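You operate a simulated robot arm through the tools that you are given. There is no shell and no other tool. Be economical: measure what you need, move in short steps, check, and stop when the job is done.

You run a simulated two-armed robot. Do the job below in one go: nothing can be reset, and whatever is moved stays where it is left.

## Task
Take the white plug cup and put it on top of the brown box. Take the orange plug cup and put it on the bridge card. Take the magnet with the green grip and leave it on the door end of the long desk. Take the cap off the flask and lay it down on the top of the low table. Fetch the blue paperback and stand it on the pink coaster. Shut the cupboard door by the sideboard. Take the gold loose screw on the top of the white chest and put it away on the top of the side desk. Shut the top drawer of the white chest. Take the pale riser block and leave it on the top of the low table. Stack the box marked "knobs" from the sofa end of the long desk on top of the box labelled "plugs". Take the purple pouch on the top of the pine table and put it away on the table corner by the speaker. Take the set-up card on the top of the pine table and put it away on the top of the side desk. Fetch the silver loose screw and set it on the drawer side of the lamp table. Open the lamp table drawer. The order is free. Set down upright: white plug cup, orange plug cup, blue paperback.

Only the result counts: the job must be done as asked and must still hold three seconds after the hand-in. Knocking over, shifting, dropping, spilling or breaking anything else fails it. Lids that push on must go on centred and level and be pressed home; caps that screw on are set level and turned clockwise until they are tight.

## Robot
Two 6-joint arms with two-finger grippers on one trunk, on a base that drives. Base frame: it is fixed to the floor where the robot stands at the start and does not move with it; the origin is under the middle of the robot, x ahead of it, y to its left, z up; the surface under the hand at the start is at about z = 740. Units: mm, degrees, N and s.
The left shoulder is at the start at [70, 176, 1097], the right one opposite. With the tool pointing down near the work surface each hand reaches from about 460 to 800 mm from the robot's upright axis, wherever it stands, measured 20 degrees to its own side. Places, roughly: blue paperback (4x10x15 cm) [500, -2200, 200]; bridge card [-1250, 250, 750]; brown box (15x7x8 cm) [-1700, 400, 800]; brown flat box, purple flat box, white flat box [2750, -750, 750]; cupboard door by the sideboard [600, -3800, 300]; door end of the long desk [2800, 900, 700]; drawer side of the lamp table (29x15 cm) [2360, -1560, 560]; flask (8x8x17 cm) [700, -2600, 500]; gold loose screw (2x2x3 cm) [-300, -4000, 800]; lamp table drawer [2400, -1600, 500]; magnet with the green grip [750, 0, 750]; orange plug cup (7x6x13 cm) [500, -300, 800]; pale riser block (12x4x3 cm) [-800, -4000, 800]; pink coaster (9x9x2 cm) [-700, -4200, 800]; purple pouch (15x7x5 cm) [900, 100, 800]; set-up card [750, 250, 750]; silver loose screw (2x2x3 cm) [-300, 1900, 800]; table corner by the speaker (16x44 cm) [-1860, 420, 740]; top drawer of the white chest [-500, -3800, 700]; top of the low table [700, -2300, 400]; top of the side desk [200, 1900, 700]; white plug cup (7x6x13 cm) [500, -100, 800]. Payload 2.45 kg a hand.
The TCP of each hand is the grasp point between the finger pads, 26 mm short of the fingertips. In the tool frame z runs along the fingers and y along their closing line. The gripper opens to 96 mm. The gripper's body begins 69 mm behind the TCP.
Orientation is that of the tool frame in the base frame, as [roll, pitch, yaw] about the fixed x, y, z axes, in that order (R = Rz(yaw) Ry(pitch) Rx(roll)). With the fingers straight down and closing along the base's y, the tool's x points along the base's -x, its y along +y and its z along -z.

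## Interface
- The arms move only by the tool move_arm. It takes "left_motion", "right_motion" or both (then of equal length, played together; a hand with none holds still); each is a list of rows, each a list of 7 numbers: the shift along the tool's x, y, z in mm, then the turn, a rotation vector about the tool's x, y, z in degrees, then the finger opening in mm, from 0 to 96. In form: [[tx, ty, tz, rx, ry, rz, grip], ...]. A call has 1 to 8 rows; each row shifts and turns the commanded pose from where the row before left it, along the tool's axes as they then stand. Rows are played at 5 a second. More than 50 mm and 8.6 degrees between two rows, or a gripper value outside its range, and nothing of the call is played. Where a pose cannot be reached the arm comes as near as it can. A force on the tool above 40 N (or 10 N above the force at the start of the call, whichever is more), or a blocked arm, ends the call early, and 0.2 s more pass. The fingers move at their own pace and stop on an object; they squeeze with about 25 N. The grip force told is the motor's: it shows also when the fingers shut on nothing. Time passes only in rows, and 0.2 s behind the last, so rows that do not move let the fingers close. It gives the time, the measured TCP pose, the force on the tool (base axes), the opening and the grip force at its end, in the units of the frame above (readings bear some noise), with the torque about the TCP (base axes, N m) and any sound that the robot's microphone picked up.
- Cameras (640 x 400 px; columns grow to the right, rows downward): "scene" is now at [126.5, -10.2, 1393]; the picture's right is [-0.13, -0.99, 0.00], its down [-0.77, 0.10, -0.63] and it looks along [0.62, -0.08, -0.78] (base axes); focal length 278 px, centre (320, 200). "left" rides on the left gripper at [82, -3, -98] in its tool frame; the picture's right is [0.04, 1.00, 0.00], its down [-0.73, 0.03, -0.68] and it looks along [-0.68, 0.03, 0.73] (tool axes); focal length 256 px, centre (320, 200). "right" rides on the right gripper at [82, 3, -98] in its tool frame; the picture's right is [-0.04, 1.00, 0.00], its down [-0.73, -0.03, -0.68] and it looks along [-0.68, -0.03, 0.73] (tool axes); focal length 256 px, centre (320, 200). There is no depth. A picture from a camera that has moved, and an enlarged one, comes with that camera's place and axes in the base frame and with its lens.
- capture(camera): a new picture of that camera. No time passes.
- move_column(by): slides the trunk up (or, below 0, down) by that many mm; the arms and the scene camera ride with it, the base frame stays. It gives what a move gives, with no picture.
- base_move(legs): drives the robot by 1 to 6 legs, each [ahead, left, turn to the left] in mm, mm and degrees, along the robot's own axes; the way and the turn of a leg run together, so that a leg with both is an arc; at most 1500 mm and 180 degrees a leg. The arms and the cameras ride along, it lands a little off, and it stops where it bumps. It gives what a move gives.
- head_to(pan, tilt): turns the head with the scene camera to pan (to the left, within 86 degrees either way) and tilt (down, from -29 to 69), counted from straight ahead of the robot. It gives what a move gives.
- zoom(camera, box): a new picture of the part [left, top, right, bottom] of that camera's present view, enlarged. No time passes.
- finish_job(): hands the job in; it is judged then, once.

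Work in short steps. Places have to be worked out from the pictures, the camera data and where the tool is seen: move nearer, look again, correct. Check each grasp and each placing, and mend what went wrong. You have 567 turns and 370 pictures in all, those below and enlarged ones among them. Open the grippers and draw the arms clear of the work before you hand the job in, unless the task says otherwise; then end with one line.

The tools are called after "Emit:" as a command line: name --argument value ..., lists and objects as JSON in quotes. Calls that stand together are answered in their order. move_arm: Moves the arms, as the interface text tells. Its arguments: {"type":"object","properties":{"left_motion":{"type":"array"},"right_motion":{"type":"array"}},"required":[]} The other tools are called the same way: move_column (by) slides the trunk up or down; base_move (legs) drives the base; head_to (pan, tilt) turns the head that bears the scene camera; capture (camera) takes a picture; zoom (camera, box) takes an enlarged picture of a part of a camera's view; finish_job () hands the job in.

At the start:

```text
t: 0.0
left_eef_pos: [529.3, 248.5, 983.0]
left_tcp_rot: [-180.0, 0.0, -180.0]
left_force: [0.2, 0.4, -0.3]
left_moment: [0.02, 0.03, -0.02]
left_opening: 95.8
left_gripper_force: 0.0
right_eef_pos: [419.1, -202.0, 1060.3]
right_tcp_rot: [179.9, 0.0, 179.9]
right_force: [0.2, 0.6, -0.2]
right_moment: [0.02, 0.0, 0.02]
right_opening: 96.2
right_gripper_force: 0.2
trunk travel left (down, up): [-582.0, 258.0]
robot x, y, heading: [3.6, 1.2, 0.0]
head pan, tilt: [-7.5, 51.1]
```

scene: 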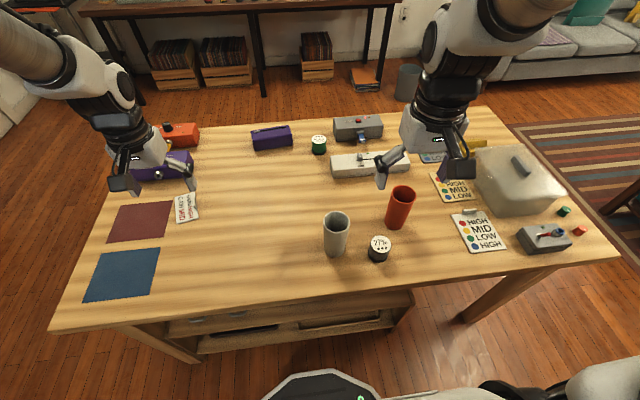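
right: 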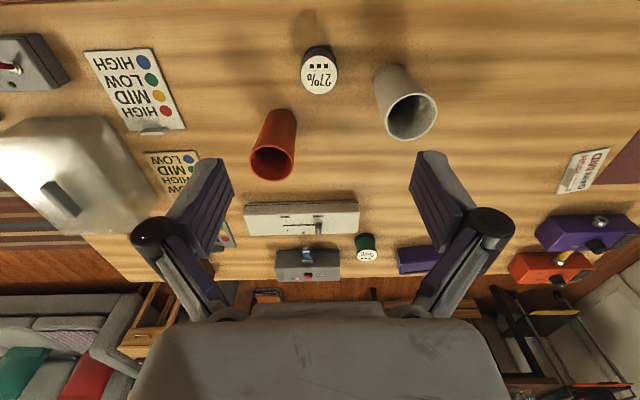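
left: 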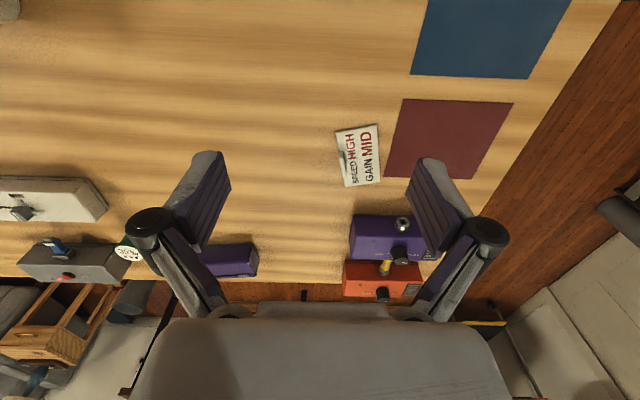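

I'll look closer at the table to identify the items first.

Emit:
zoom --camera "scene" --box '[230, 110, 430, 235]'

Emit:
zoom --camera "scene" --box '[410, 120, 610, 260]'

Emit:
zoom --camera "scene" --box '[80, 110, 280, 235]'

```text
3.20 times, centred on (330, 172) of scene
camera zoom: at [126.5, -10.2, 1393.0], right [-0.13, -0.99, 0.0], down [-0.77, 0.1, -0.63], along [0.62, -0.08, -0.78], focal length 891 px, centre (288, 288)
```

zoom: 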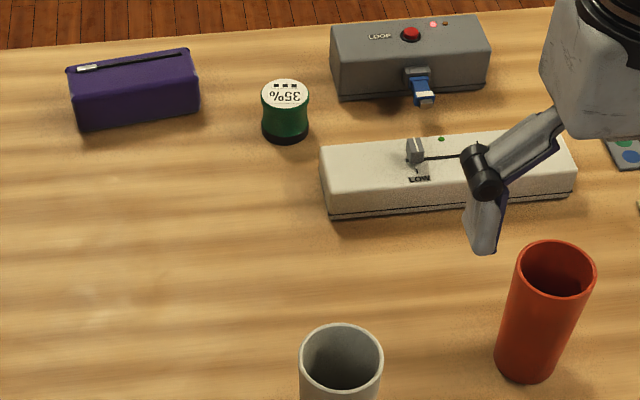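

```text
2.86 times, centred on (510, 190) of scene
camera zoom: at [126.5, -10.2, 1393.0], right [-0.13, -0.99, 0.0], down [-0.77, 0.1, -0.63], along [0.62, -0.08, -0.78], focal length 796 px, centre (-223, 229)
```

zoom: 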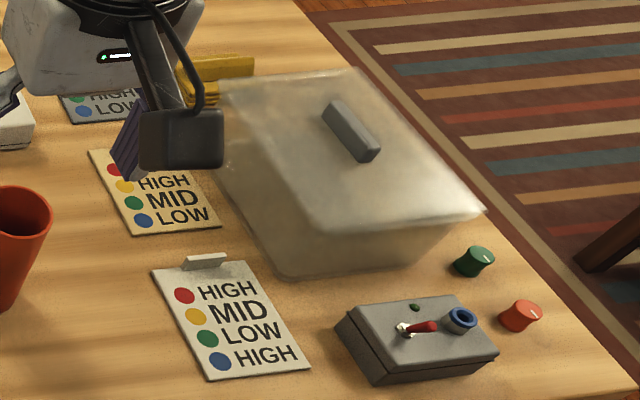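

```text
3.20 times, centred on (180, 172) of scene
camera zoom: at [126.5, -10.2, 1393.0], right [-0.13, -0.99, 0.0], down [-0.77, 0.1, -0.63], along [0.62, -0.08, -0.78], focal length 891 px, centre (768, 288)
```

zoom: 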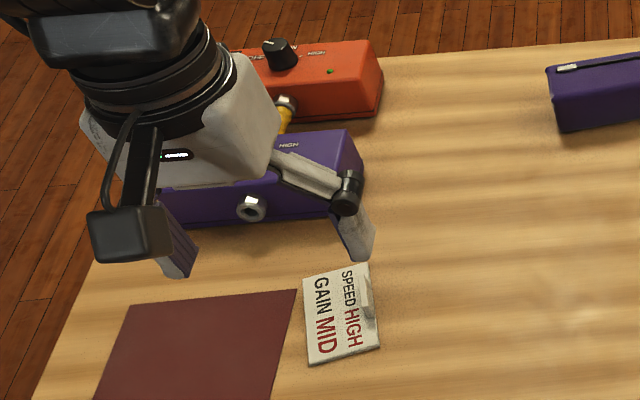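

Magnet = green "35%" spool, set-up card = the SPEED/GAIN card. I put the orange cup at about [533,-268] and the white one at about [474,-93]. I move the right hand above the orange cup and look.

Emit:
move_arm --right_motion '[[-28.5, -16.5, 20, 0, 0, 0, 96], [-28.5, -16.5, 20, 0, 0, 0, 96], [-28.5, -16.5, 20, 0, 0, 0, 96], [-28.5, -16.5, 20, 0, 0, 0, 96]]'

Emit:
capture --camera "right"

Emit:
capture --camera "scene"

```text
t: 1.0
left_eef_pos: [529.3, 247.1, 981.0]
left_tcp_rot: [179.9, -0.2, 179.9]
left_force: [0.4, 0.0, 0.5]
left_moment: [0.02, 0.04, 0.0]
left_opening: 96.1
left_gripper_force: 0.2
right_eef_pos: [538.0, -268.0, 977.9]
right_tcp_rot: [179.9, -0.1, 180.0]
right_force: [0.2, 0.2, 0.0]
right_moment: [0.03, 0.0, -0.01]
right_opening: 95.7
right_gripper_force: 0.1
trunk travel left (down, up): [-582.0, 258.0]
robot x, y, heading: [0.2, -1.9, -0.0]
head pan, tilt: [-7.5, 51.1]
```

```text
363 pictures are left
camera right: at [456.7, -265.1, 1077.6], right [0.04, 1.0, 0.0], down [0.74, -0.03, 0.68], along [0.68, -0.03, -0.74], focal length 256 px, centre (320, 200)
```

right: 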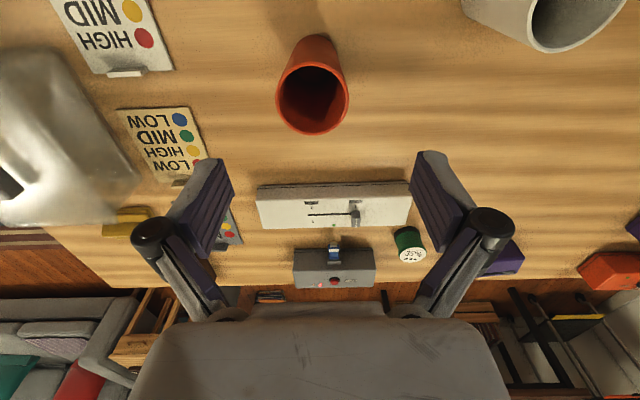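

```text
362 pictures are left
camera scene: at [129.1, -11.9, 1392.7], right [-0.13, -0.99, 0.0], down [-0.77, 0.1, -0.63], along [0.62, -0.08, -0.78], focal length 278 px, centre (320, 200)
```

scene: 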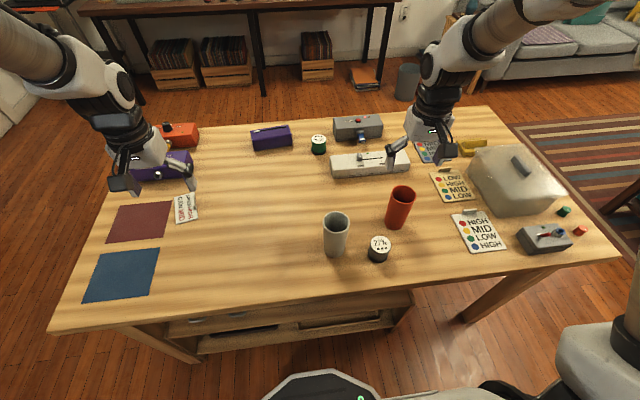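

The orange rim is at about [534,-273]. I correct by a few mm, descend and grip.

Emit:
move_arm --right_motion '[[4, -5, 20, 0, 0, 0, 96], [0, 0, 40, 0, 0, 0, 96], [0, 0, 40, 0, 0, 0, 96], [0, 0, 34, 0, 0, 0, 96], [0, 0, 0, 0, 0, 0, 96], [0, 0, 0, 0, 0, 0, 30], [0, 0, 0, 0, 0, 0, 30], [0, 0, 0, 0, 0, 0, 30]]'

Emit:
capture --camera "right"

```text
t: 2.8
left_eef_pos: [528.1, 247.4, 982.5]
left_tcp_rot: [180.0, 0.0, 180.0]
left_force: [-0.7, -1.0, 0.1]
left_moment: [0.0, 0.02, 0.02]
left_opening: 95.7
left_gripper_force: 0.1
right_eef_pos: [529.2, -271.6, 845.9]
right_tcp_rot: [179.9, 0.1, -180.0]
right_force: [-1.1, -1.1, 0.3]
right_moment: [0.02, -0.03, -0.02]
right_opening: 59.1
right_gripper_force: 24.7
trunk travel left (down, up): [-582.0, 258.0]
robot x, y, heading: [2.6, 1.7, 0.0]
head pan, tilt: [-7.5, 51.1]
```

```text
361 pictures are left
camera right: at [448.8, -268.8, 944.0], right [0.04, 1.0, 0.0], down [0.73, -0.03, 0.68], along [0.68, -0.03, -0.73], focal length 256 px, centre (320, 200)
```

right: 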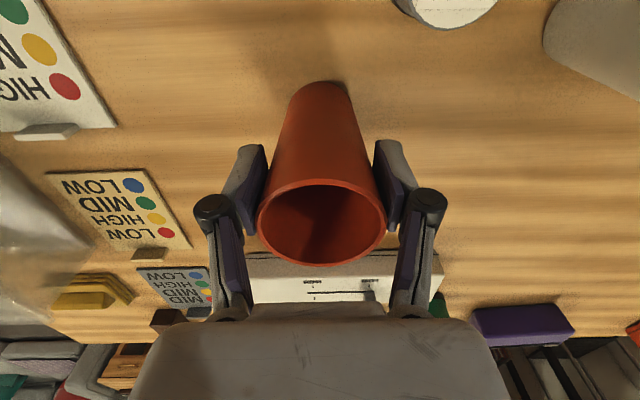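

Orange is gripped. I lift it 200 mm, then strafe the base 250 mm to the right so the left hand can reach the white cup.

Emit:
move_arm --right_motion '[[0, 0, -20, 0, 0, 0, 30], [0, 0, -45, 0, 0, 0, 30], [0, 0, -45, 0, 0, 0, 30], [0, 0, -45, 0, 0, 0, 30], [0, 0, -45, 0, 0, 0, 30], [0, 0, 0, 0, 0, 0, 30]]'

Emit:
base_move --legs '[[0, -220, 0]]'

Emit:
capture --camera "left"

```text
t: 4.2
left_eef_pos: [529.1, 249.1, 982.1]
left_tcp_rot: [180.0, 0.0, 180.0]
left_force: [0.2, -0.4, -0.2]
left_moment: [0.02, 0.0, -0.02]
left_opening: 96.0
left_gripper_force: 0.1
right_eef_pos: [530.8, -272.0, 1048.0]
right_tcp_rot: [-180.0, -0.1, -179.9]
right_force: [0.9, 0.2, -0.6]
right_moment: [0.05, 0.01, 0.04]
right_opening: 58.6
right_gripper_force: 24.9
trunk travel left (down, up): [-582.0, 258.0]
robot x, y, heading: [1.6, -2.2, 0.1]
head pan, tilt: [-7.5, 51.1]
```

```text
t: 5.9
left_eef_pos: [528.9, 25.1, 982.0]
left_tcp_rot: [180.0, 0.0, -179.8]
left_force: [-0.4, -0.5, -0.4]
left_moment: [-0.02, 0.04, 0.0]
left_opening: 95.8
left_gripper_force: 0.1
right_eef_pos: [531.8, -496.2, 1048.8]
right_tcp_rot: [179.9, -0.1, -179.9]
right_force: [1.4, 0.0, -1.0]
right_moment: [0.03, 0.0, 0.02]
right_opening: 59.2
right_gripper_force: 25.3
trunk travel left (down, up): [-582.0, 258.0]
robot x, y, heading: [3.5, -225.7, -0.1]
head pan, tilt: [-7.5, 51.1]
```

```text
360 pictures are left
camera left: at [447.1, 21.9, 1081.2], right [-0.04, 1.0, 0.0], down [0.73, 0.03, 0.68], along [0.68, 0.03, -0.73], focal length 256 px, centre (320, 200)
```

left: 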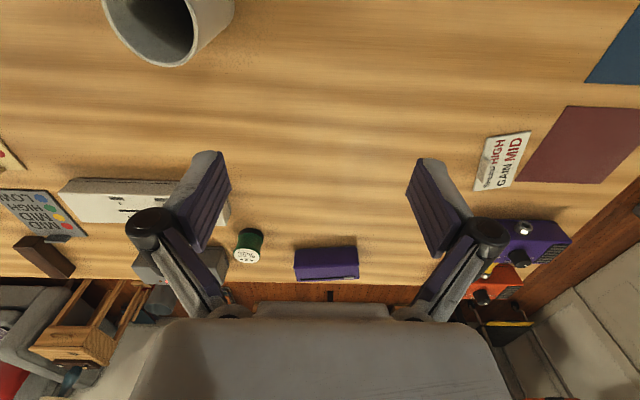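

The white cup is at about [477,-92]. I bring the left hand above it and check.

Emit:
move_arm --left_motion '[[17, -39, 0, 0, 0, 0, 96], [17, -39, 0, 0, 0, 0, 96], [18, -39, 0, 0, 0, 0, 96], [0, 0, 15, 0, 0, 0, 96]]'

Emit:
capture --camera "left"

```text
t: 6.9
left_eef_pos: [485.6, -80.8, 978.4]
left_tcp_rot: [-176.0, 0.9, -177.9]
left_force: [0.2, 0.0, 0.1]
left_moment: [0.03, -0.03, -0.01]
left_opening: 96.0
left_gripper_force: 0.1
left hand out of reach, approached as far as the arm can: row 3
right_eef_pos: [532.2, -495.8, 1047.7]
right_tcp_rot: [180.0, 0.0, -180.0]
right_force: [-0.2, -0.6, -0.9]
right_moment: [-0.01, 0.0, -0.02]
right_opening: 59.0
right_gripper_force: 24.9
trunk travel left (down, up): [-582.0, 258.0]
robot x, y, heading: [-0.0, -222.8, -0.1]
head pan, tilt: [-7.5, 51.1]
```

```text
359 pictures are left
camera left: at [402.3, -79.9, 1076.7], right [-0.07, 0.99, -0.07], down [0.72, 0.1, 0.69], along [0.69, 0.0, -0.72], focal length 256 px, centre (320, 200)
```

left: 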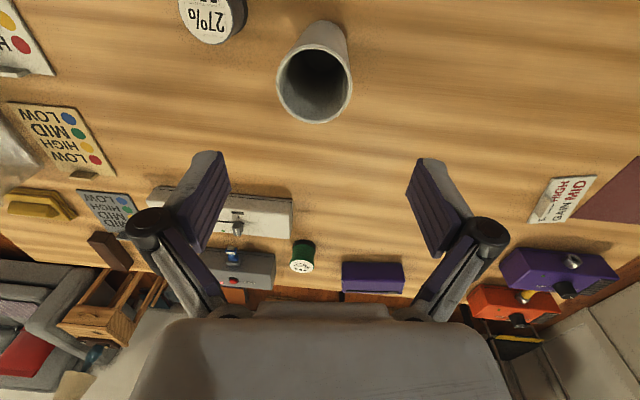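

The arm is at its near limit there. I back the base off by 90 mm and move it 80 mm right, then look again.

Emit:
base_move --legs '[[-90, -80, 0]]'

Emit:
move_arm --left_motion '[[-20, 20, 0, 0, 0, 0, 96], [-20, 20, 0, -4, 0.9, -2, 96], [-20, 20, 0, 0, 0, 0, 96], [-20, 10, 0, 0, 0, 0, 96]]'

Emit:
capture --camera "left"

```text
t: 8.2
left_eef_pos: [394.3, -161.4, 974.8]
left_tcp_rot: [-176.2, 0.3, -177.9]
left_force: [0.4, 0.0, 0.3]
left_moment: [-0.02, 0.0, 0.02]
left_opening: 95.9
left_gripper_force: 0.0
right_eef_pos: [441.0, -576.3, 1048.9]
right_tcp_rot: [179.9, -0.1, -179.9]
right_force: [0.4, -0.5, -0.5]
right_moment: [0.0, 0.0, 0.02]
right_opening: 59.0
right_gripper_force: 25.0
trunk travel left (down, up): [-582.0, 258.0]
robot x, y, heading: [-87.5, -305.5, 0.1]
head pan, tilt: [-7.5, 51.1]
```

```text
t: 9.2
left_eef_pos: [471.5, -87.1, 972.4]
left_tcp_rot: [179.9, -0.7, -176.1]
left_force: [0.8, -0.6, -0.4]
left_moment: [0.0, 0.04, 0.02]
left_opening: 96.0
left_gripper_force: 0.1
right_eef_pos: [442.1, -573.9, 1047.4]
right_tcp_rot: [-179.8, -0.1, -179.9]
right_force: [0.7, -0.4, -0.6]
right_moment: [-0.02, 0.06, 0.0]
right_opening: 58.8
right_gripper_force: 25.0
trunk travel left (down, up): [-582.0, 258.0]
robot x, y, heading: [-92.1, -303.1, 0.0]
head pan, tilt: [-7.5, 51.1]
```

```text
358 pictures are left
camera left: at [392.7, -95.0, 1071.7], right [-0.11, 0.99, 0.0], down [0.74, 0.08, 0.67], along [0.67, 0.08, -0.74], focal length 256 px, centre (320, 200)
```

left: 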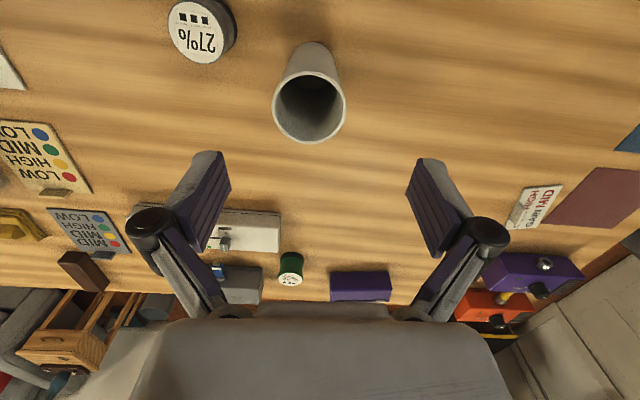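

The white rim is at about [476,-93]. I straighten the yaw, descend to z≈845 and grip.

Emit:
move_arm --left_motion '[[-4, -6, 10, 0, -0.7, 3.9, 96], [0, 0, 40, 0, 0, 0, 96], [0, 0, 40, 0, 0, 0, 96], [0, 0, 37, 0, 0, 0, 96], [0, 0, 0, 0, 0, 0, 96], [0, 0, 0, 0, 0, 0, 30], [0, 0, 0, 0, 0, 0, 30], [0, 0, 0, 0, 0, 0, 30]]'

Emit:
capture --camera "left"

```text
t: 10.9
left_eef_pos: [475.0, -93.1, 847.0]
left_tcp_rot: [179.7, 0.0, 180.0]
left_force: [0.1, -0.6, 7.8]
left_moment: [-0.02, -0.09, 0.0]
left_opening: 59.1
left_gripper_force: 25.2
right_eef_pos: [440.1, -576.3, 1048.7]
right_tcp_rot: [179.9, 0.0, -179.8]
right_force: [-0.4, 0.3, -0.7]
right_moment: [-0.01, 0.01, 0.02]
right_opening: 58.9
right_gripper_force: 25.3
trunk travel left (down, up): [-582.0, 258.0]
robot x, y, heading: [-90.0, -304.2, 0.2]
head pan, tilt: [-7.5, 51.1]
```

```text
357 pictures are left
camera left: at [393.4, -96.2, 945.6], right [-0.04, 1.0, 0.0], down [0.73, 0.03, 0.68], along [0.68, 0.03, -0.73], focal length 256 px, centre (320, 200)
```

left: 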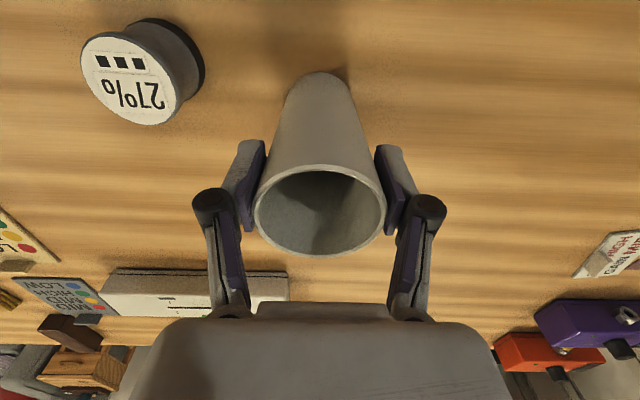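

Both cups are held. I lift the white cup and turn the base 180° to face the table behind, then look.

Emit:
move_arm --left_motion '[[0, 0, -20, 0, 0, 0, 30], [0, 0, -45, 0, 0, 0, 30], [0, 0, -45, 0, 0, 0, 30], [0, 0, -45, 0, 0, 0, 30], [0, 0, -45, 0, 0, 0, 30], [0, 0, 0, 0, 0, 0, 30]]'

Emit:
base_move --legs '[[-100, 0, 0], [0, 0, 180]]'

Emit:
head_to --pan 0 --tilt 25

Emit:
capture --camera "scene"

```text
t: 12.3
left_eef_pos: [477.2, -92.9, 1043.8]
left_tcp_rot: [179.9, 0.0, 180.0]
left_force: [-0.1, -1.0, -0.7]
left_moment: [-0.02, 0.06, -0.02]
left_opening: 59.2
left_gripper_force: 25.0
right_eef_pos: [442.7, -575.3, 1048.4]
right_tcp_rot: [180.0, -0.1, -179.9]
right_force: [1.5, 0.5, -1.0]
right_moment: [-0.02, 0.0, -0.03]
right_opening: 59.1
right_gripper_force: 24.6
trunk travel left (down, up): [-582.0, 258.0]
robot x, y, heading: [-88.0, -301.6, 0.2]
head pan, tilt: [-7.5, 51.1]
```

```text
t: 20.7
left_eef_pos: [-764.3, -490.1, 1044.4]
left_tcp_rot: [179.9, 0.0, -2.5]
left_force: [-0.1, -0.9, -0.2]
left_moment: [0.01, -0.01, 0.0]
left_opening: 59.1
left_gripper_force: 24.7
right_eef_pos: [-707.3, -10.9, 1048.1]
right_tcp_rot: [180.0, -0.1, -2.4]
right_force: [-0.4, 0.9, -0.3]
right_moment: [-0.01, 0.01, -0.01]
right_opening: 58.0
right_gripper_force: 25.2
trunk travel left (down, up): [-582.0, 258.0]
robot x, y, heading: [-191.0, -302.2, 177.5]
head pan, tilt: [-7.5, 51.1]
```

```text
t: 21.6
left_eef_pos: [-763.9, -490.1, 1043.5]
left_tcp_rot: [180.0, 0.0, -2.6]
left_force: [-0.1, -0.1, -0.6]
left_moment: [0.0, 0.03, -0.01]
left_opening: 59.4
left_gripper_force: 25.4
right_eef_pos: [-707.4, -10.2, 1048.2]
right_tcp_rot: [-180.0, 0.1, -2.4]
right_force: [0.9, 0.3, -0.9]
right_moment: [-0.01, -0.05, 0.04]
right_opening: 57.7
right_gripper_force: 25.1
trunk travel left (down, up): [-582.0, 258.0]
robot x, y, heading: [-192.0, -304.0, 177.7]
head pan, tilt: [0.0, 25.0]
```

```text
356 pictures are left
camera scene: at [-330.1, -298.8, 1431.9], right [0.04, 1.0, 0.0], down [0.42, -0.02, -0.91], along [-0.91, 0.04, -0.42], focal length 278 px, centre (320, 200)
```

scene: 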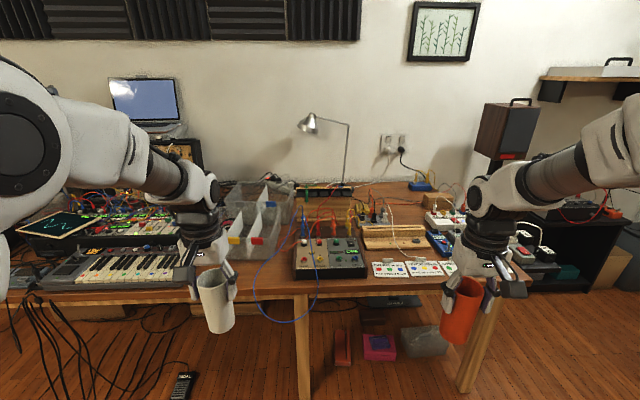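

I see the electronics table with small cards near its front edge; the speaker is at the right. I strafe towards it and look again.

Emit:
base_move --legs '[[150, -600, 2.4]]'

Emit:
head_to --pan 0 --tilt 30

Emit:
capture --camera "scene"

```text
t: 25.1
left_eef_pos: [-894.3, 83.4, 1044.4]
left_tcp_rot: [179.9, 0.1, 0.2]
left_force: [0.8, -0.2, -0.4]
left_moment: [0.04, 0.0, 0.0]
left_opening: 59.0
left_gripper_force: 25.4
right_eef_pos: [-858.0, 567.0, 1047.5]
right_tcp_rot: [179.9, 0.0, 0.1]
right_force: [-0.8, 0.8, -0.4]
right_moment: [0.03, -0.04, -0.01]
right_opening: 57.3
right_gripper_force: 25.5
trunk travel left (down, up): [-582.0, 258.0]
robot x, y, heading: [-327.4, 296.1, -179.9]
head pan, tilt: [0.0, 25.0]
```

```text
t: 25.8
left_eef_pos: [-894.5, 83.7, 1043.6]
left_tcp_rot: [179.9, 0.0, 0.1]
left_force: [0.5, 0.6, 0.1]
left_moment: [0.0, 0.0, 0.02]
left_opening: 58.9
left_gripper_force: 25.4
right_eef_pos: [-858.5, 566.0, 1048.3]
right_tcp_rot: [180.0, 0.0, 0.1]
right_force: [0.3, 0.9, -1.5]
right_moment: [0.0, -0.01, 0.01]
right_opening: 57.4
right_gripper_force: 24.9
trunk travel left (down, up): [-582.0, 258.0]
robot x, y, heading: [-324.2, 297.6, -179.9]
head pan, tilt: [0.0, 30.0]
```

```text
355 pictures are left
camera scene: at [-467.2, 294.6, 1424.0], right [0.0, 1.0, 0.0], down [0.5, 0.0, -0.87], along [-0.87, 0.0, -0.5], focal length 278 px, centre (320, 200)
```

scene: 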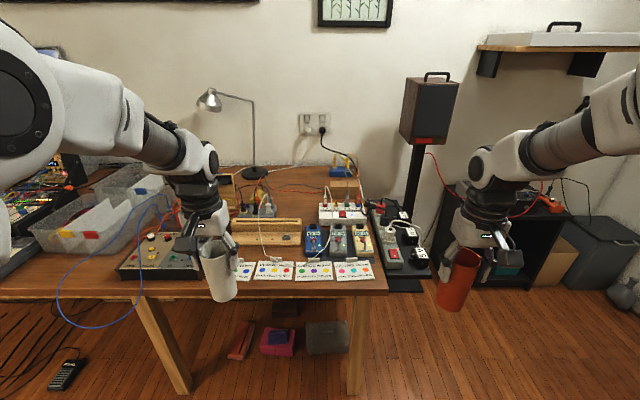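

The right opening has crept from 59 to 57, so I check the orange cup, and zoom in on the table.

Emit:
capture --camera "right"

Emit:
zoom --camera "scene" --box '[220, 130, 440, 310]'

```text
354 pictures are left
camera right: at [-775.6, 563.0, 1146.6], right [-0.04, -1.0, 0.0], down [-0.73, 0.03, 0.68], along [-0.68, 0.03, -0.73], focal length 256 px, centre (320, 200)
```

right: 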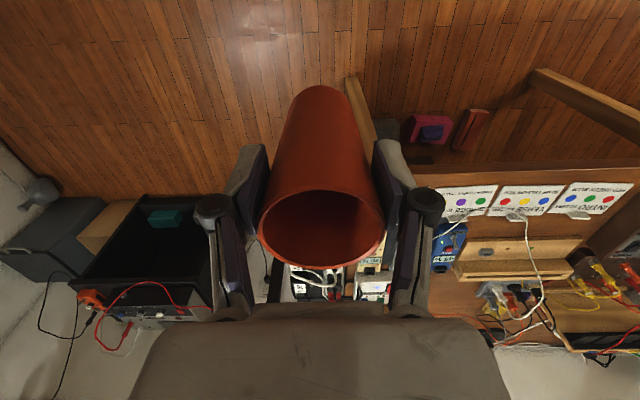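

```text
2.22 times, centred on (330, 220) of scene
camera zoom: at [-467.2, 294.6, 1424.0], right [0.0, 1.0, 0.0], down [0.5, 0.0, -0.87], along [-0.87, 0.0, -0.5], focal length 619 px, centre (298, 156)
```

zoom: 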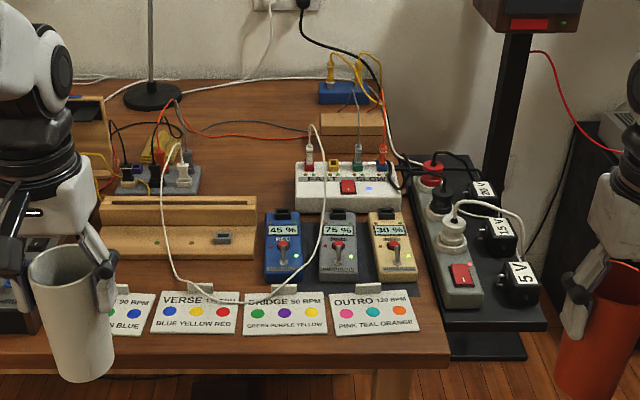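

The orange cup is firmly held. The bridge card is at about [-1161,275]. I drive so that the right hand is over it and inspect from close up.

Emit:
base_move --legs '[[240, 210, 0]]'

Emit:
head_to --pan -20 --tilt 40

Emit:
capture --camera "scene"

Emit:
capture --camera "right"

```text
t: 27.9
left_eef_pos: [-1137.4, -119.8, 1043.3]
left_tcp_rot: [180.0, -0.1, -0.3]
left_force: [0.2, 0.0, -0.9]
left_moment: [0.01, -0.01, 0.0]
left_opening: 59.0
left_gripper_force: 24.8
right_eef_pos: [-1100.7, 363.3, 1048.7]
right_tcp_rot: [-180.0, 0.0, -0.2]
right_force: [0.3, 0.7, -0.9]
right_moment: [-0.02, -0.01, -0.01]
right_opening: 57.2
right_gripper_force: 25.0
trunk travel left (down, up): [-582.0, 258.0]
robot x, y, heading: [-570.0, 90.0, 179.8]
head pan, tilt: [0.0, 30.0]
```

```text
t: 28.7
left_eef_pos: [-1137.6, -119.8, 1043.9]
left_tcp_rot: [179.8, 0.0, -0.3]
left_force: [0.5, 0.2, -1.1]
left_moment: [0.0, 0.02, 0.01]
left_opening: 59.1
left_gripper_force: 25.3
right_eef_pos: [-1100.4, 363.2, 1048.0]
right_tcp_rot: [-179.9, 0.0, -0.2]
right_force: [0.7, 1.0, -1.1]
right_moment: [0.0, 0.01, 0.0]
right_opening: 57.2
right_gripper_force: 24.9
trunk travel left (down, up): [-582.0, 258.0]
robot x, y, heading: [-566.1, 89.5, 179.7]
head pan, tilt: [-20.0, 40.0]
```

```text
352 pictures are left
camera scene: at [-699.2, 118.1, 1408.7], right [0.34, 0.94, 0.0], down [0.6, -0.22, -0.77], along [-0.72, 0.26, -0.64], focal length 278 px, centre (320, 200)
```

scene: 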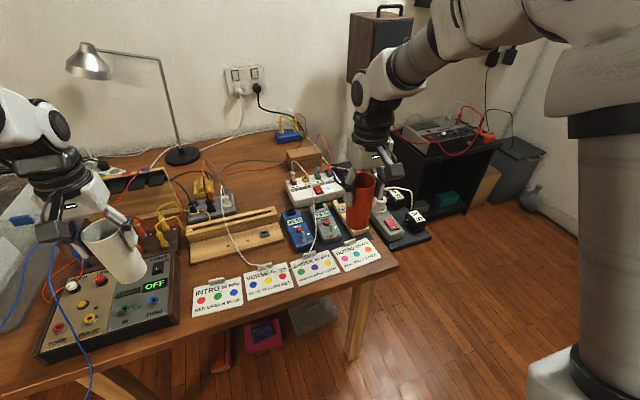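

```text
351 pictures are left
camera right: at [-1016.8, 359.3, 1146.8], right [-0.04, -1.0, 0.0], down [-0.73, 0.03, 0.68], along [-0.68, 0.03, -0.73], focal length 256 px, centre (320, 200)
```

right: 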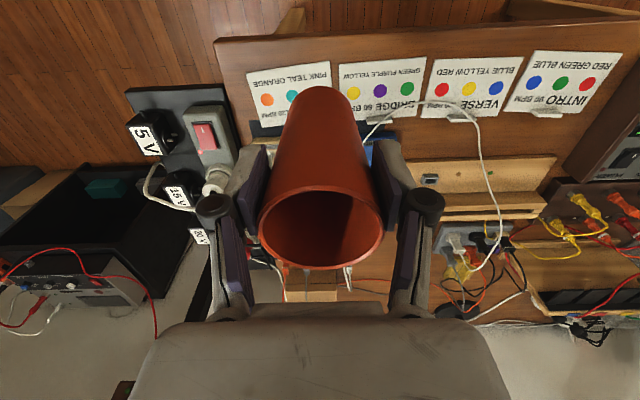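

The free lower part of the bridge card is around [-1153,280] (the cable crosses only its far corner). I move the orange cup over it and descend to just above.

Emit:
move_arm --right_motion '[[-26, 41, 0, 0, 0, 0, 30], [-26, 42, 0, 0, 0, 0, 30], [0, 0, 45, 0, 0, 0, 30], [0, 0, 45, 0, 0, 0, 30], [0, 0, 45, 0, 0, 0, 30], [0, 0, 40, 0, 0, 0, 30], [0, 0, 0, 0, 0, 0, 30]]'

Emit:
capture --camera "right"

Emit:
zoom --camera "scene" --box '[180, 110, 440, 310]'

```text
t: 30.3
left_eef_pos: [-1136.9, -119.6, 1043.3]
left_tcp_rot: [179.9, 0.2, -0.4]
left_force: [0.2, 0.8, -1.0]
left_moment: [-0.01, 0.02, -0.04]
left_opening: 58.9
left_gripper_force: 25.0
right_eef_pos: [-1149.1, 280.6, 873.0]
right_tcp_rot: [-180.0, 0.0, 0.0]
right_force: [-0.1, 0.4, -0.9]
right_moment: [0.03, -0.02, 0.0]
right_opening: 56.8
right_gripper_force: 25.1
trunk travel left (down, up): [-582.0, 258.0]
robot x, y, heading: [-572.3, 90.9, 179.6]
head pan, tilt: [-20.0, 40.0]
```

```text
350 pictures are left
camera right: at [-1066.6, 277.3, 970.5], right [-0.04, -1.0, 0.0], down [-0.73, 0.03, 0.68], along [-0.68, 0.03, -0.73], focal length 256 px, centre (320, 200)
```

right: 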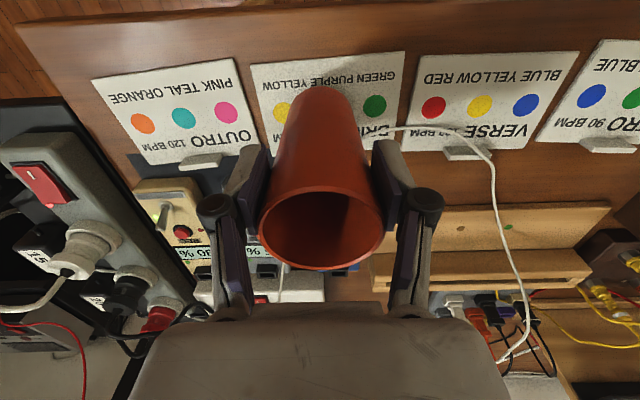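

```text
2.00 times, centred on (310, 210) of scene
camera zoom: at [-698.6, 117.4, 1408.7], right [0.35, 0.94, 0.0], down [0.6, -0.22, -0.77], along [-0.72, 0.27, -0.64], focal length 557 px, centre (340, 180)
```

zoom: 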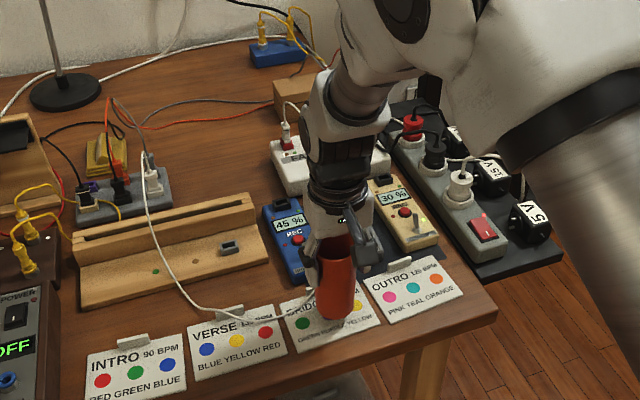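

The cup is over the card's centre, clear of the cable. I lower it gently until contact.

Emit:
move_arm --right_motion '[[0, 0, 10, 0, 0, 0, 30], [0, 0, 8, 0, 0, 0, 30], [0, 0, 3, 0, 0, 0, 30], [0, 0, 2, 0, 0, 0, 30], [0, 0, 0, 0, 0, 0, 30]]'

Emit:
capture --camera "right"

```text
t: 31.5
left_eef_pos: [-1136.9, -119.0, 1043.7]
left_tcp_rot: [179.9, 0.0, -0.3]
left_force: [-0.1, -0.6, 0.0]
left_moment: [0.04, 0.04, 0.0]
left_opening: 59.2
left_gripper_force: 25.2
right_eef_pos: [-1151.6, 280.6, 848.7]
right_tcp_rot: [179.9, 0.0, -0.2]
right_force: [-0.1, -0.1, 0.1]
right_moment: [-0.05, 0.02, 0.0]
right_opening: 56.9
right_gripper_force: 25.4
trunk travel left (down, up): [-582.0, 258.0]
robot x, y, heading: [-569.0, 84.8, 179.7]
head pan, tilt: [-20.0, 40.0]
```

```text
348 pictures are left
camera right: at [-1068.6, 276.3, 948.2], right [-0.04, -1.0, 0.0], down [-0.73, 0.03, 0.68], along [-0.68, 0.03, -0.73], focal length 256 px, centre (320, 200)
```

right: 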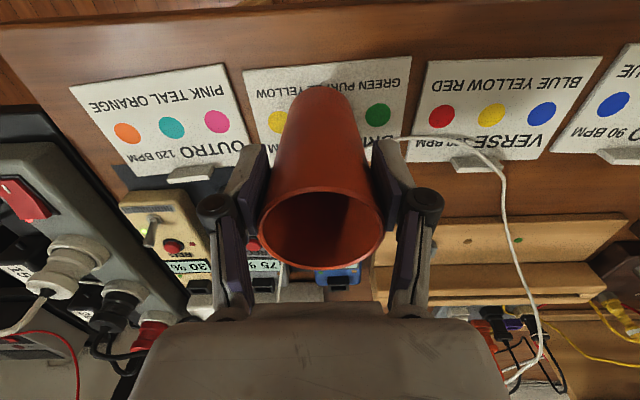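

No contact yet, so I continue in 2 mm steps.

Emit:
move_arm --right_motion '[[0, 0, 2, 0, 0, 0, 30], [0, 0, 2, 0, 0, 0, 30], [0, 0, 0, 0, 0, 0, 30]]'

```text
t: 32.3
left_eef_pos: [-1136.4, -119.5, 1043.7]
left_tcp_rot: [179.8, 0.1, -0.2]
left_force: [-0.7, -0.1, -0.8]
left_moment: [-0.02, 0.03, 0.01]
left_opening: 59.1
left_gripper_force: 24.7
right_eef_pos: [-1150.8, 279.4, 847.4]
right_tcp_rot: [180.0, 0.0, -0.2]
right_force: [2.0, 0.0, 11.1]
right_moment: [0.02, 0.12, -0.02]
right_opening: 55.6
right_gripper_force: 24.8
trunk travel left (down, up): [-582.0, 258.0]
robot x, y, heading: [-567.3, 89.0, 179.7]
head pan, tilt: [-20.0, 40.0]
```

Contact is made (11 N). I release, then rise straight up and check.

Emit:
move_arm --right_motion '[[0, 0, -1, 0, 0, 0, 70], [0, 0, 0, 0, 0, 0, 90], [0, 0, 0, 0, 0, 0, 90], [0, 0, -40, 0, 0, 0, 90], [0, 0, -45, 0, 0, 0, 90], [0, 0, -45, 0, 0, 0, 90], [0, 0, -45, 0, 0, 0, 90]]'

Emit:
capture --camera "right"

Emit:
zoom --camera "scene" --box '[180, 90, 480, 320]'

```text
t: 33.9
left_eef_pos: [-1136.1, -119.9, 1043.1]
left_tcp_rot: [179.9, 0.0, -0.2]
left_force: [-0.7, -0.1, -0.7]
left_moment: [-0.01, 0.03, -0.03]
left_opening: 59.1
left_gripper_force: 24.8
right_eef_pos: [-1153.0, 277.7, 1024.2]
right_tcp_rot: [-180.0, -0.1, -0.2]
right_force: [0.3, -0.2, -0.3]
right_moment: [-0.04, 0.0, 0.01]
right_opening: 90.1
right_gripper_force: 0.1
trunk travel left (down, up): [-582.0, 258.0]
robot x, y, heading: [-566.0, 88.0, 179.8]
head pan, tilt: [-20.0, 40.0]
```

```text
347 pictures are left
camera right: at [-1070.1, 274.8, 1121.6], right [-0.04, -1.0, 0.0], down [-0.73, 0.03, 0.68], along [-0.68, 0.03, -0.73], focal length 256 px, centre (320, 200)
```

right: 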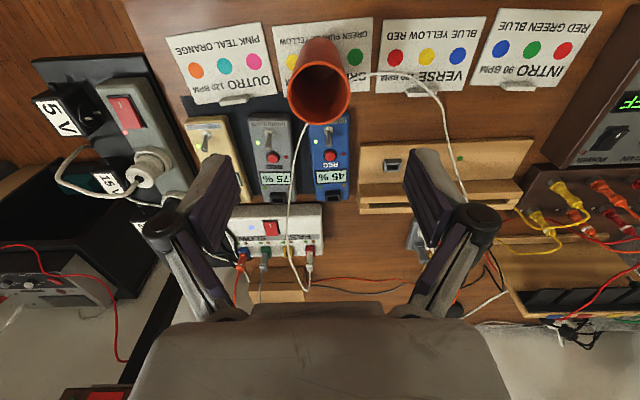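

```text
1.74 times, centred on (330, 205) of scene
camera zoom: at [-697.7, 117.7, 1408.8], right [0.35, 0.94, 0.0], down [0.6, -0.22, -0.77], along [-0.72, 0.26, -0.64], focal length 484 px, centre (303, 191)
```

zoom: 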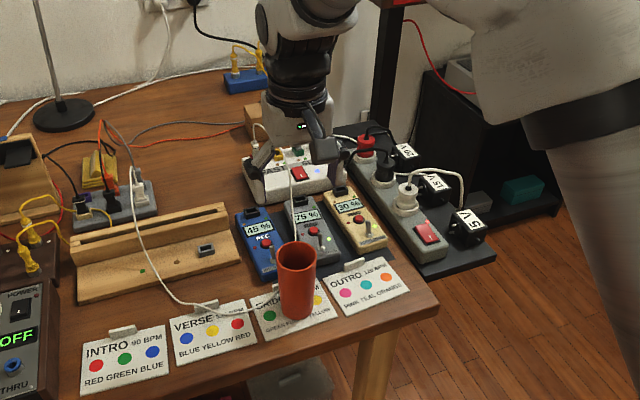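

The orange cup stands on the bridge card. Now I swing the right hand aside to study the brown box and its access.

Emit:
move_arm --right_motion '[[20, -45, -10, 0, 0, 0, 90], [20, -45, -10, 0, 0, 0, 90], [20, -45, -10, 0, 0, 0, 90], [20, -45, -10, 0, 0, 0, 90], [20, -45, -10, 0, 0, 0, 90], [20, -45, 0, 0, 0, 0, 90]]'

Emit:
head_to --pan -18 --tilt 32

Emit:
capture --camera "scene"

Emit:
zoom --camera "scene" --box '[240, 60, 400, 200]'

```text
refused: row 1 steps farther than a row can; nothing moved
```

```text
t: 34.6
left_eef_pos: [-1139.4, -118.8, 1044.2]
left_tcp_rot: [180.0, 0.0, -0.3]
left_force: [0.6, 0.7, -0.1]
left_moment: [-0.01, 0.0, -0.01]
left_opening: 59.1
left_gripper_force: 24.8
right_eef_pos: [-1155.6, 278.3, 1021.1]
right_tcp_rot: [-180.0, 0.0, -0.2]
right_force: [0.1, -0.2, 0.2]
right_moment: [0.04, -0.03, 0.02]
right_opening: 90.1
right_gripper_force: 0.0
trunk travel left (down, up): [-582.0, 258.0]
robot x, y, heading: [-570.3, 85.8, 179.7]
head pan, tilt: [-18.0, 32.0]
```

```text
345 pictures are left
camera scene: at [-705.0, 116.6, 1420.8], right [0.31, 0.95, 0.0], down [0.5, -0.17, -0.85], along [-0.8, 0.27, -0.53], focal length 278 px, centre (320, 200)
```

scene: 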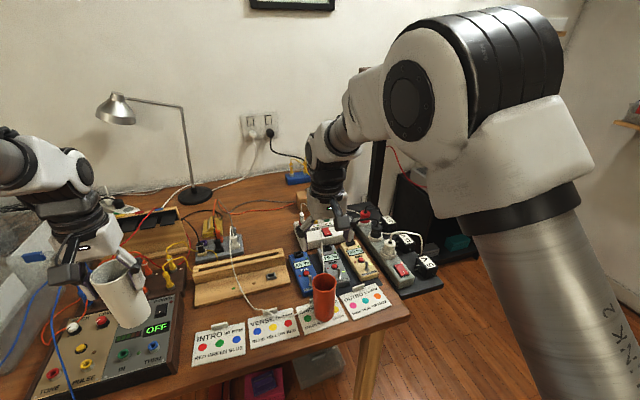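

```text
2.86 times, centred on (320, 130) of scene
camera zoom: at [-705.0, 116.6, 1420.8], right [0.31, 0.95, 0.0], down [0.5, -0.17, -0.85], along [-0.8, 0.27, -0.53], focal length 796 px, centre (320, 400)
```

zoom: 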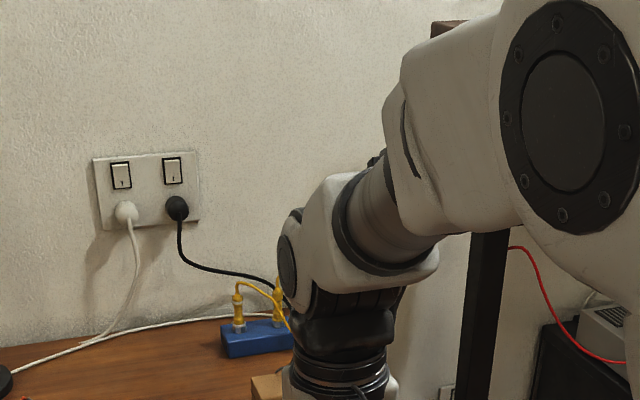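

The step was too long; I redo it with smaller rows.

Emit:
move_arm --right_motion '[[20, -40, -10, 0, 0, 0, 90], [20, -40, -10, 0, 0, 0, 90], [20, -40, -10, 0, 0, 0, 90], [20, -40, -10, 0, 0, 0, 90], [20, -40, -10, 0, 0, 0, 90], [20, -40, 0, 0, 0, 0, 90]]'

Emit:
base_move --legs '[[0, -320, 0]]'

Emit:
head_to --pan 0 --tilt 32

Emit:
capture --camera "scene"

Emit:
zoom --camera "scene" --box '[240, 60, 440, 240]'

```text
t: 36.0
left_eef_pos: [-1136.5, -116.6, 1044.2]
left_tcp_rot: [179.7, 0.2, -0.3]
left_force: [0.7, 0.8, -0.5]
left_moment: [-0.07, 0.02, -0.02]
left_opening: 58.9
left_gripper_force: 25.3
right_eef_pos: [-1027.4, 520.6, 1070.9]
right_tcp_rot: [179.9, 0.0, -0.3]
right_force: [0.4, -0.2, 0.3]
right_moment: [-0.07, 0.02, 0.01]
right_opening: 90.2
right_gripper_force: 0.1
trunk travel left (down, up): [-582.0, 258.0]
robot x, y, heading: [-568.6, 89.0, 179.7]
head pan, tilt: [-18.0, 32.0]
```

```text
t: 38.2
left_eef_pos: [-1136.2, 210.0, 1043.1]
left_tcp_rot: [179.9, 0.0, -1.0]
left_force: [0.1, -0.1, -0.9]
left_moment: [-0.01, 0.04, -0.01]
left_opening: 59.0
left_gripper_force: 25.1
right_eef_pos: [-1020.9, 848.6, 1069.9]
right_tcp_rot: [179.9, 0.0, -0.9]
right_force: [0.2, -0.5, 0.0]
right_moment: [0.02, -0.01, 0.03]
right_opening: 90.2
right_gripper_force: 0.0
trunk travel left (down, up): [-582.0, 258.0]
robot x, y, heading: [-569.0, 410.9, 179.1]
head pan, tilt: [-18.0, 32.0]
```

```text
t: 39.0
left_eef_pos: [-1136.5, 209.9, 1043.1]
left_tcp_rot: [179.9, 0.1, -1.0]
left_force: [-1.0, -0.4, -1.2]
left_moment: [0.02, 0.01, -0.01]
left_opening: 59.3
left_gripper_force: 25.4
right_eef_pos: [-1020.7, 847.6, 1072.2]
right_tcp_rot: [180.0, 0.0, -0.8]
right_force: [0.0, -0.6, 0.5]
right_moment: [-0.02, -0.03, 0.0]
right_opening: 90.1
right_gripper_force: 0.0
trunk travel left (down, up): [-582.0, 258.0]
robot x, y, heading: [-568.7, 413.1, 179.1]
head pan, tilt: [0.0, 32.0]
```

```text
343 pictures are left
camera scene: at [-705.8, 413.5, 1420.8], right [0.02, 1.0, 0.0], down [0.53, -0.01, -0.85], along [-0.85, 0.01, -0.53], focal length 278 px, centre (320, 200)
```

scene: 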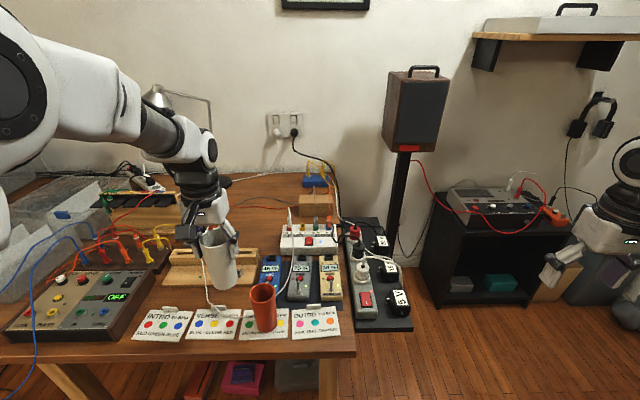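

```text
2.22 times, centred on (340, 150) of scene
camera zoom: at [-705.8, 413.5, 1420.8], right [0.02, 1.0, 0.0], down [0.53, -0.01, -0.85], along [-0.85, 0.01, -0.53], focal length 619 px, centre (276, 311)
```

zoom: 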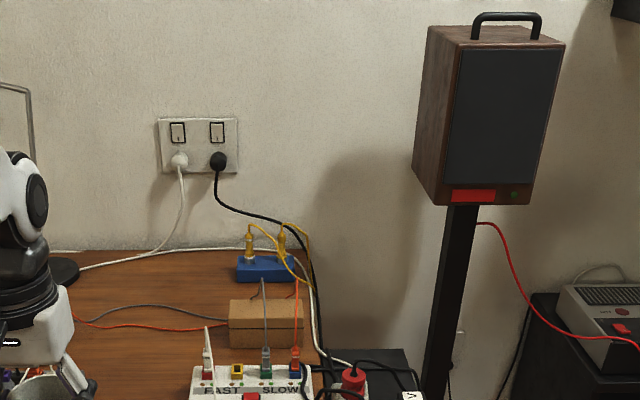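

The brown box centre is about [-1698,405]; the front is too far, but the gap right of the side shelf around [-1300,1010], facing -y, gives good reach. I tuck the right hand, turn to face -y and drive there in stages.

Emit:
move_arm --right_motion '[[-10, 40, -10, 0, 0, 0, 90], [-10, 40, -10, 0, 0, 0, 90], [-10, 40, -10, 0, 0, 0, 90], [-10, 40, -10, 0, 0, 0, 90], [0, 40, 0, 0, 0, 0, 90]]'

Emit:
base_move --legs '[[0, -600, 0], [0, 0, 91]]'

Emit:
head_to --pan -45 --tilt 35

Emit:
capture --camera "scene"

```text
t: 40.2
left_eef_pos: [-1137.0, 209.2, 1043.4]
left_tcp_rot: [179.9, 0.2, -1.0]
left_force: [0.4, -0.6, -1.8]
left_moment: [0.0, 0.0, -0.02]
left_opening: 59.0
left_gripper_force: 25.1
right_eef_pos: [-1065.3, 645.8, 1111.2]
right_tcp_rot: [-179.9, 0.0, -1.0]
right_force: [0.0, 0.1, 0.9]
right_moment: [0.04, -0.02, 0.01]
right_opening: 90.3
right_gripper_force: 0.1
trunk travel left (down, up): [-582.0, 258.0]
robot x, y, heading: [-568.4, 411.7, 179.3]
head pan, tilt: [0.0, 32.0]
```

```text
t: 47.5
left_eef_pos: [-336.1, 453.6, 1043.6]
left_tcp_rot: [179.8, 0.0, 91.1]
left_force: [-1.0, -0.1, -1.1]
left_moment: [0.0, 0.01, -0.01]
left_opening: 59.0
left_gripper_force: 25.0
right_eef_pos: [-776.3, 510.6, 1113.2]
right_tcp_rot: [-179.9, 0.0, 91.1]
right_force: [0.1, 1.0, -0.6]
right_moment: [-0.01, 0.0, 0.0]
right_opening: 90.1
right_gripper_force: 0.1
trunk travel left (down, up): [-582.0, 258.0]
robot x, y, heading: [-556.9, 1014.7, -89.0]
head pan, tilt: [0.0, 32.0]
```

```text
t: 48.6
left_eef_pos: [-336.0, 455.0, 1043.4]
left_tcp_rot: [179.9, 0.0, 91.1]
left_force: [-0.1, -0.3, -0.5]
left_moment: [0.01, 0.0, 0.0]
left_opening: 59.1
left_gripper_force: 24.8
right_eef_pos: [-775.0, 510.6, 1112.1]
right_tcp_rot: [-180.0, 0.0, 91.2]
right_force: [0.7, -0.5, -0.3]
right_moment: [-0.01, -0.01, -0.03]
right_opening: 90.3
right_gripper_force: 0.0
trunk travel left (down, up): [-582.0, 258.0]
robot x, y, heading: [-559.3, 1018.0, -88.8]
head pan, tilt: [-45.0, 35.0]
```

```text
341 pictures are left
camera scene: at [-616.8, 902.1, 1416.2], right [-0.72, 0.69, 0.0], down [0.4, 0.41, -0.82], along [-0.57, -0.59, -0.57], focal length 278 px, centre (320, 200)
```

scene: 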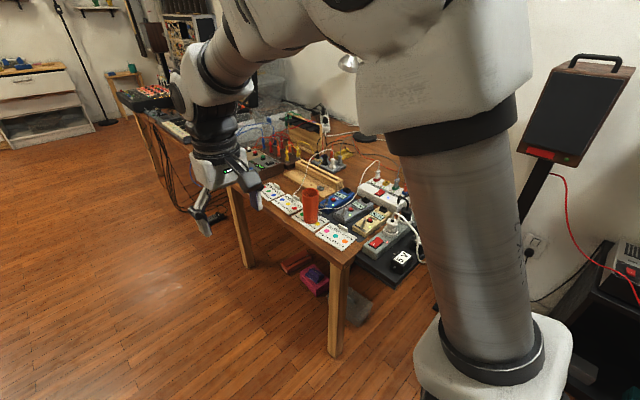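

The way looks clear; I strafe toward -x by 450 and look again.

Emit:
base_move --legs '[[0, -450, 0]]'

Emit:
head_to --pan -80 --tilt 40

Emit:
capture --camera "scene"

```text
t: 51.3
left_eef_pos: [-785.3, 444.6, 1043.3]
left_tcp_rot: [179.8, 0.0, 91.2]
left_force: [0.8, 0.4, -0.5]
left_moment: [-0.02, 0.0, -0.01]
left_opening: 59.0
left_gripper_force: 24.7
right_eef_pos: [-1223.9, 500.6, 1111.4]
right_tcp_rot: [180.0, 0.1, 91.4]
right_force: [0.8, 0.2, 0.1]
right_moment: [0.01, -0.04, 0.02]
right_opening: 90.1
right_gripper_force: 0.1
trunk travel left (down, up): [-582.0, 258.0]
robot x, y, heading: [-1007.3, 1005.7, -88.5]
head pan, tilt: [-45.0, 35.0]
```

```text
t: 52.3
left_eef_pos: [-784.0, 445.4, 1044.3]
left_tcp_rot: [179.9, 0.0, 91.3]
left_force: [0.1, -0.2, -1.1]
left_moment: [0.01, 0.01, 0.01]
left_opening: 58.9
left_gripper_force: 25.5
right_eef_pos: [-1224.8, 500.3, 1111.7]
right_tcp_rot: [-180.0, 0.0, 91.2]
right_force: [-1.3, -0.2, 0.9]
right_moment: [0.01, 0.01, 0.0]
right_opening: 90.1
right_gripper_force: 0.1
trunk travel left (down, up): [-582.0, 258.0]
robot x, y, heading: [-1010.4, 1006.8, -88.9]
head pan, tilt: [-80.0, 40.0]
```

```text
340 pictures are left
camera scene: at [-1089.2, 939.4, 1408.7], right [-0.2, 0.98, 0.0], down [0.63, 0.13, -0.77], along [-0.75, -0.15, -0.64], focal length 278 px, centre (320, 200)
```

scene: 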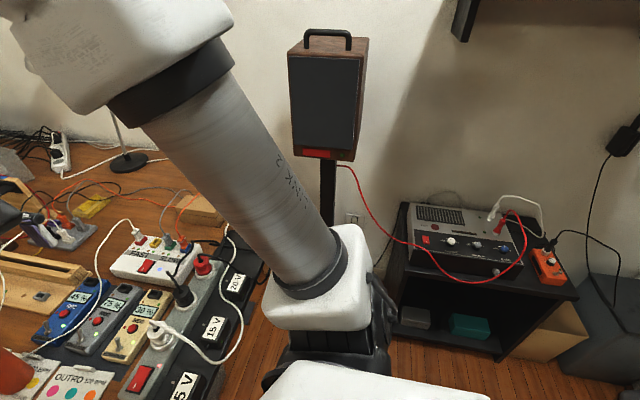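

The pole is at about [-1853,815], the floor ahead of the shelf is free. I strafe another 300 mm.

Emit:
base_move --legs '[[0, -300, -1]]'

Emit:
head_to --pan -30 --tilt 45

Emit:
capture --camera "scene"

Emit:
capture --camera "right"

```text
t: 54.4
left_eef_pos: [-1091.0, 437.5, 1043.1]
left_tcp_rot: [179.9, 0.0, 90.3]
left_force: [-0.1, -0.4, -0.2]
left_moment: [0.02, -0.01, -0.03]
left_opening: 59.0
left_gripper_force: 24.3
right_eef_pos: [-1529.0, 498.6, 1111.8]
right_tcp_rot: [-179.9, 0.0, 90.2]
right_force: [0.5, 0.1, 0.6]
right_moment: [0.01, 0.02, -0.05]
right_opening: 90.2
right_gripper_force: 0.0
trunk travel left (down, up): [-582.0, 258.0]
robot x, y, heading: [-1304.4, 1002.2, -89.7]
head pan, tilt: [-80.0, 40.0]
```

```text
t: 55.5
left_eef_pos: [-1090.9, 437.9, 1043.8]
left_tcp_rot: [179.9, 0.0, 90.2]
left_force: [-0.3, -0.2, 0.0]
left_moment: [0.03, 0.0, -0.03]
left_opening: 59.0
left_gripper_force: 25.4
right_eef_pos: [-1529.6, 501.3, 1111.6]
right_tcp_rot: [-180.0, -0.1, 90.3]
right_force: [-0.1, 0.0, 0.6]
right_moment: [0.01, 0.04, 0.01]
right_opening: 90.2
right_gripper_force: 0.1
trunk travel left (down, up): [-582.0, 258.0]
robot x, y, heading: [-1304.2, 1002.6, -89.7]
head pan, tilt: [-30.0, 45.0]
```

```text
339 pictures are left
camera scene: at [-1343.5, 881.4, 1401.4], right [-0.87, 0.5, 0.0], down [0.35, 0.61, -0.71], along [-0.35, -0.61, -0.71], focal length 278 px, centre (320, 200)
```

scene: 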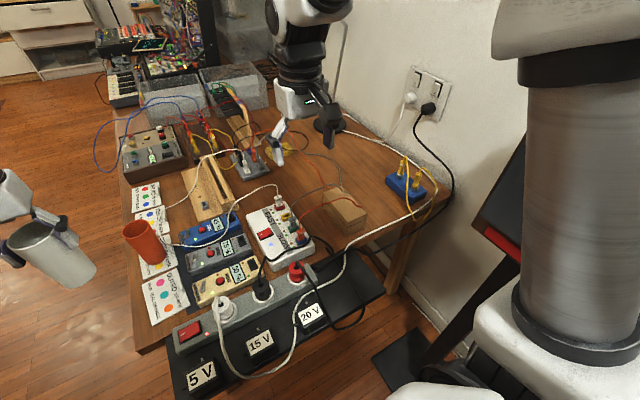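

```text
338 pictures are left
camera right: at [-1525.9, 581.4, 1210.3], right [1.0, -0.03, 0.0], down [-0.03, -0.73, 0.68], along [-0.02, -0.68, -0.73], focal length 256 px, centre (320, 200)
```

right: 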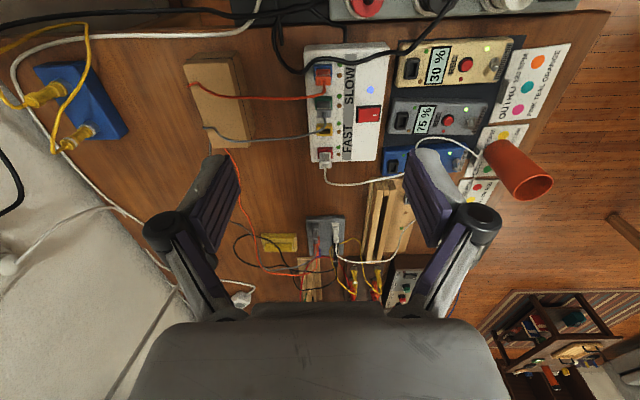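

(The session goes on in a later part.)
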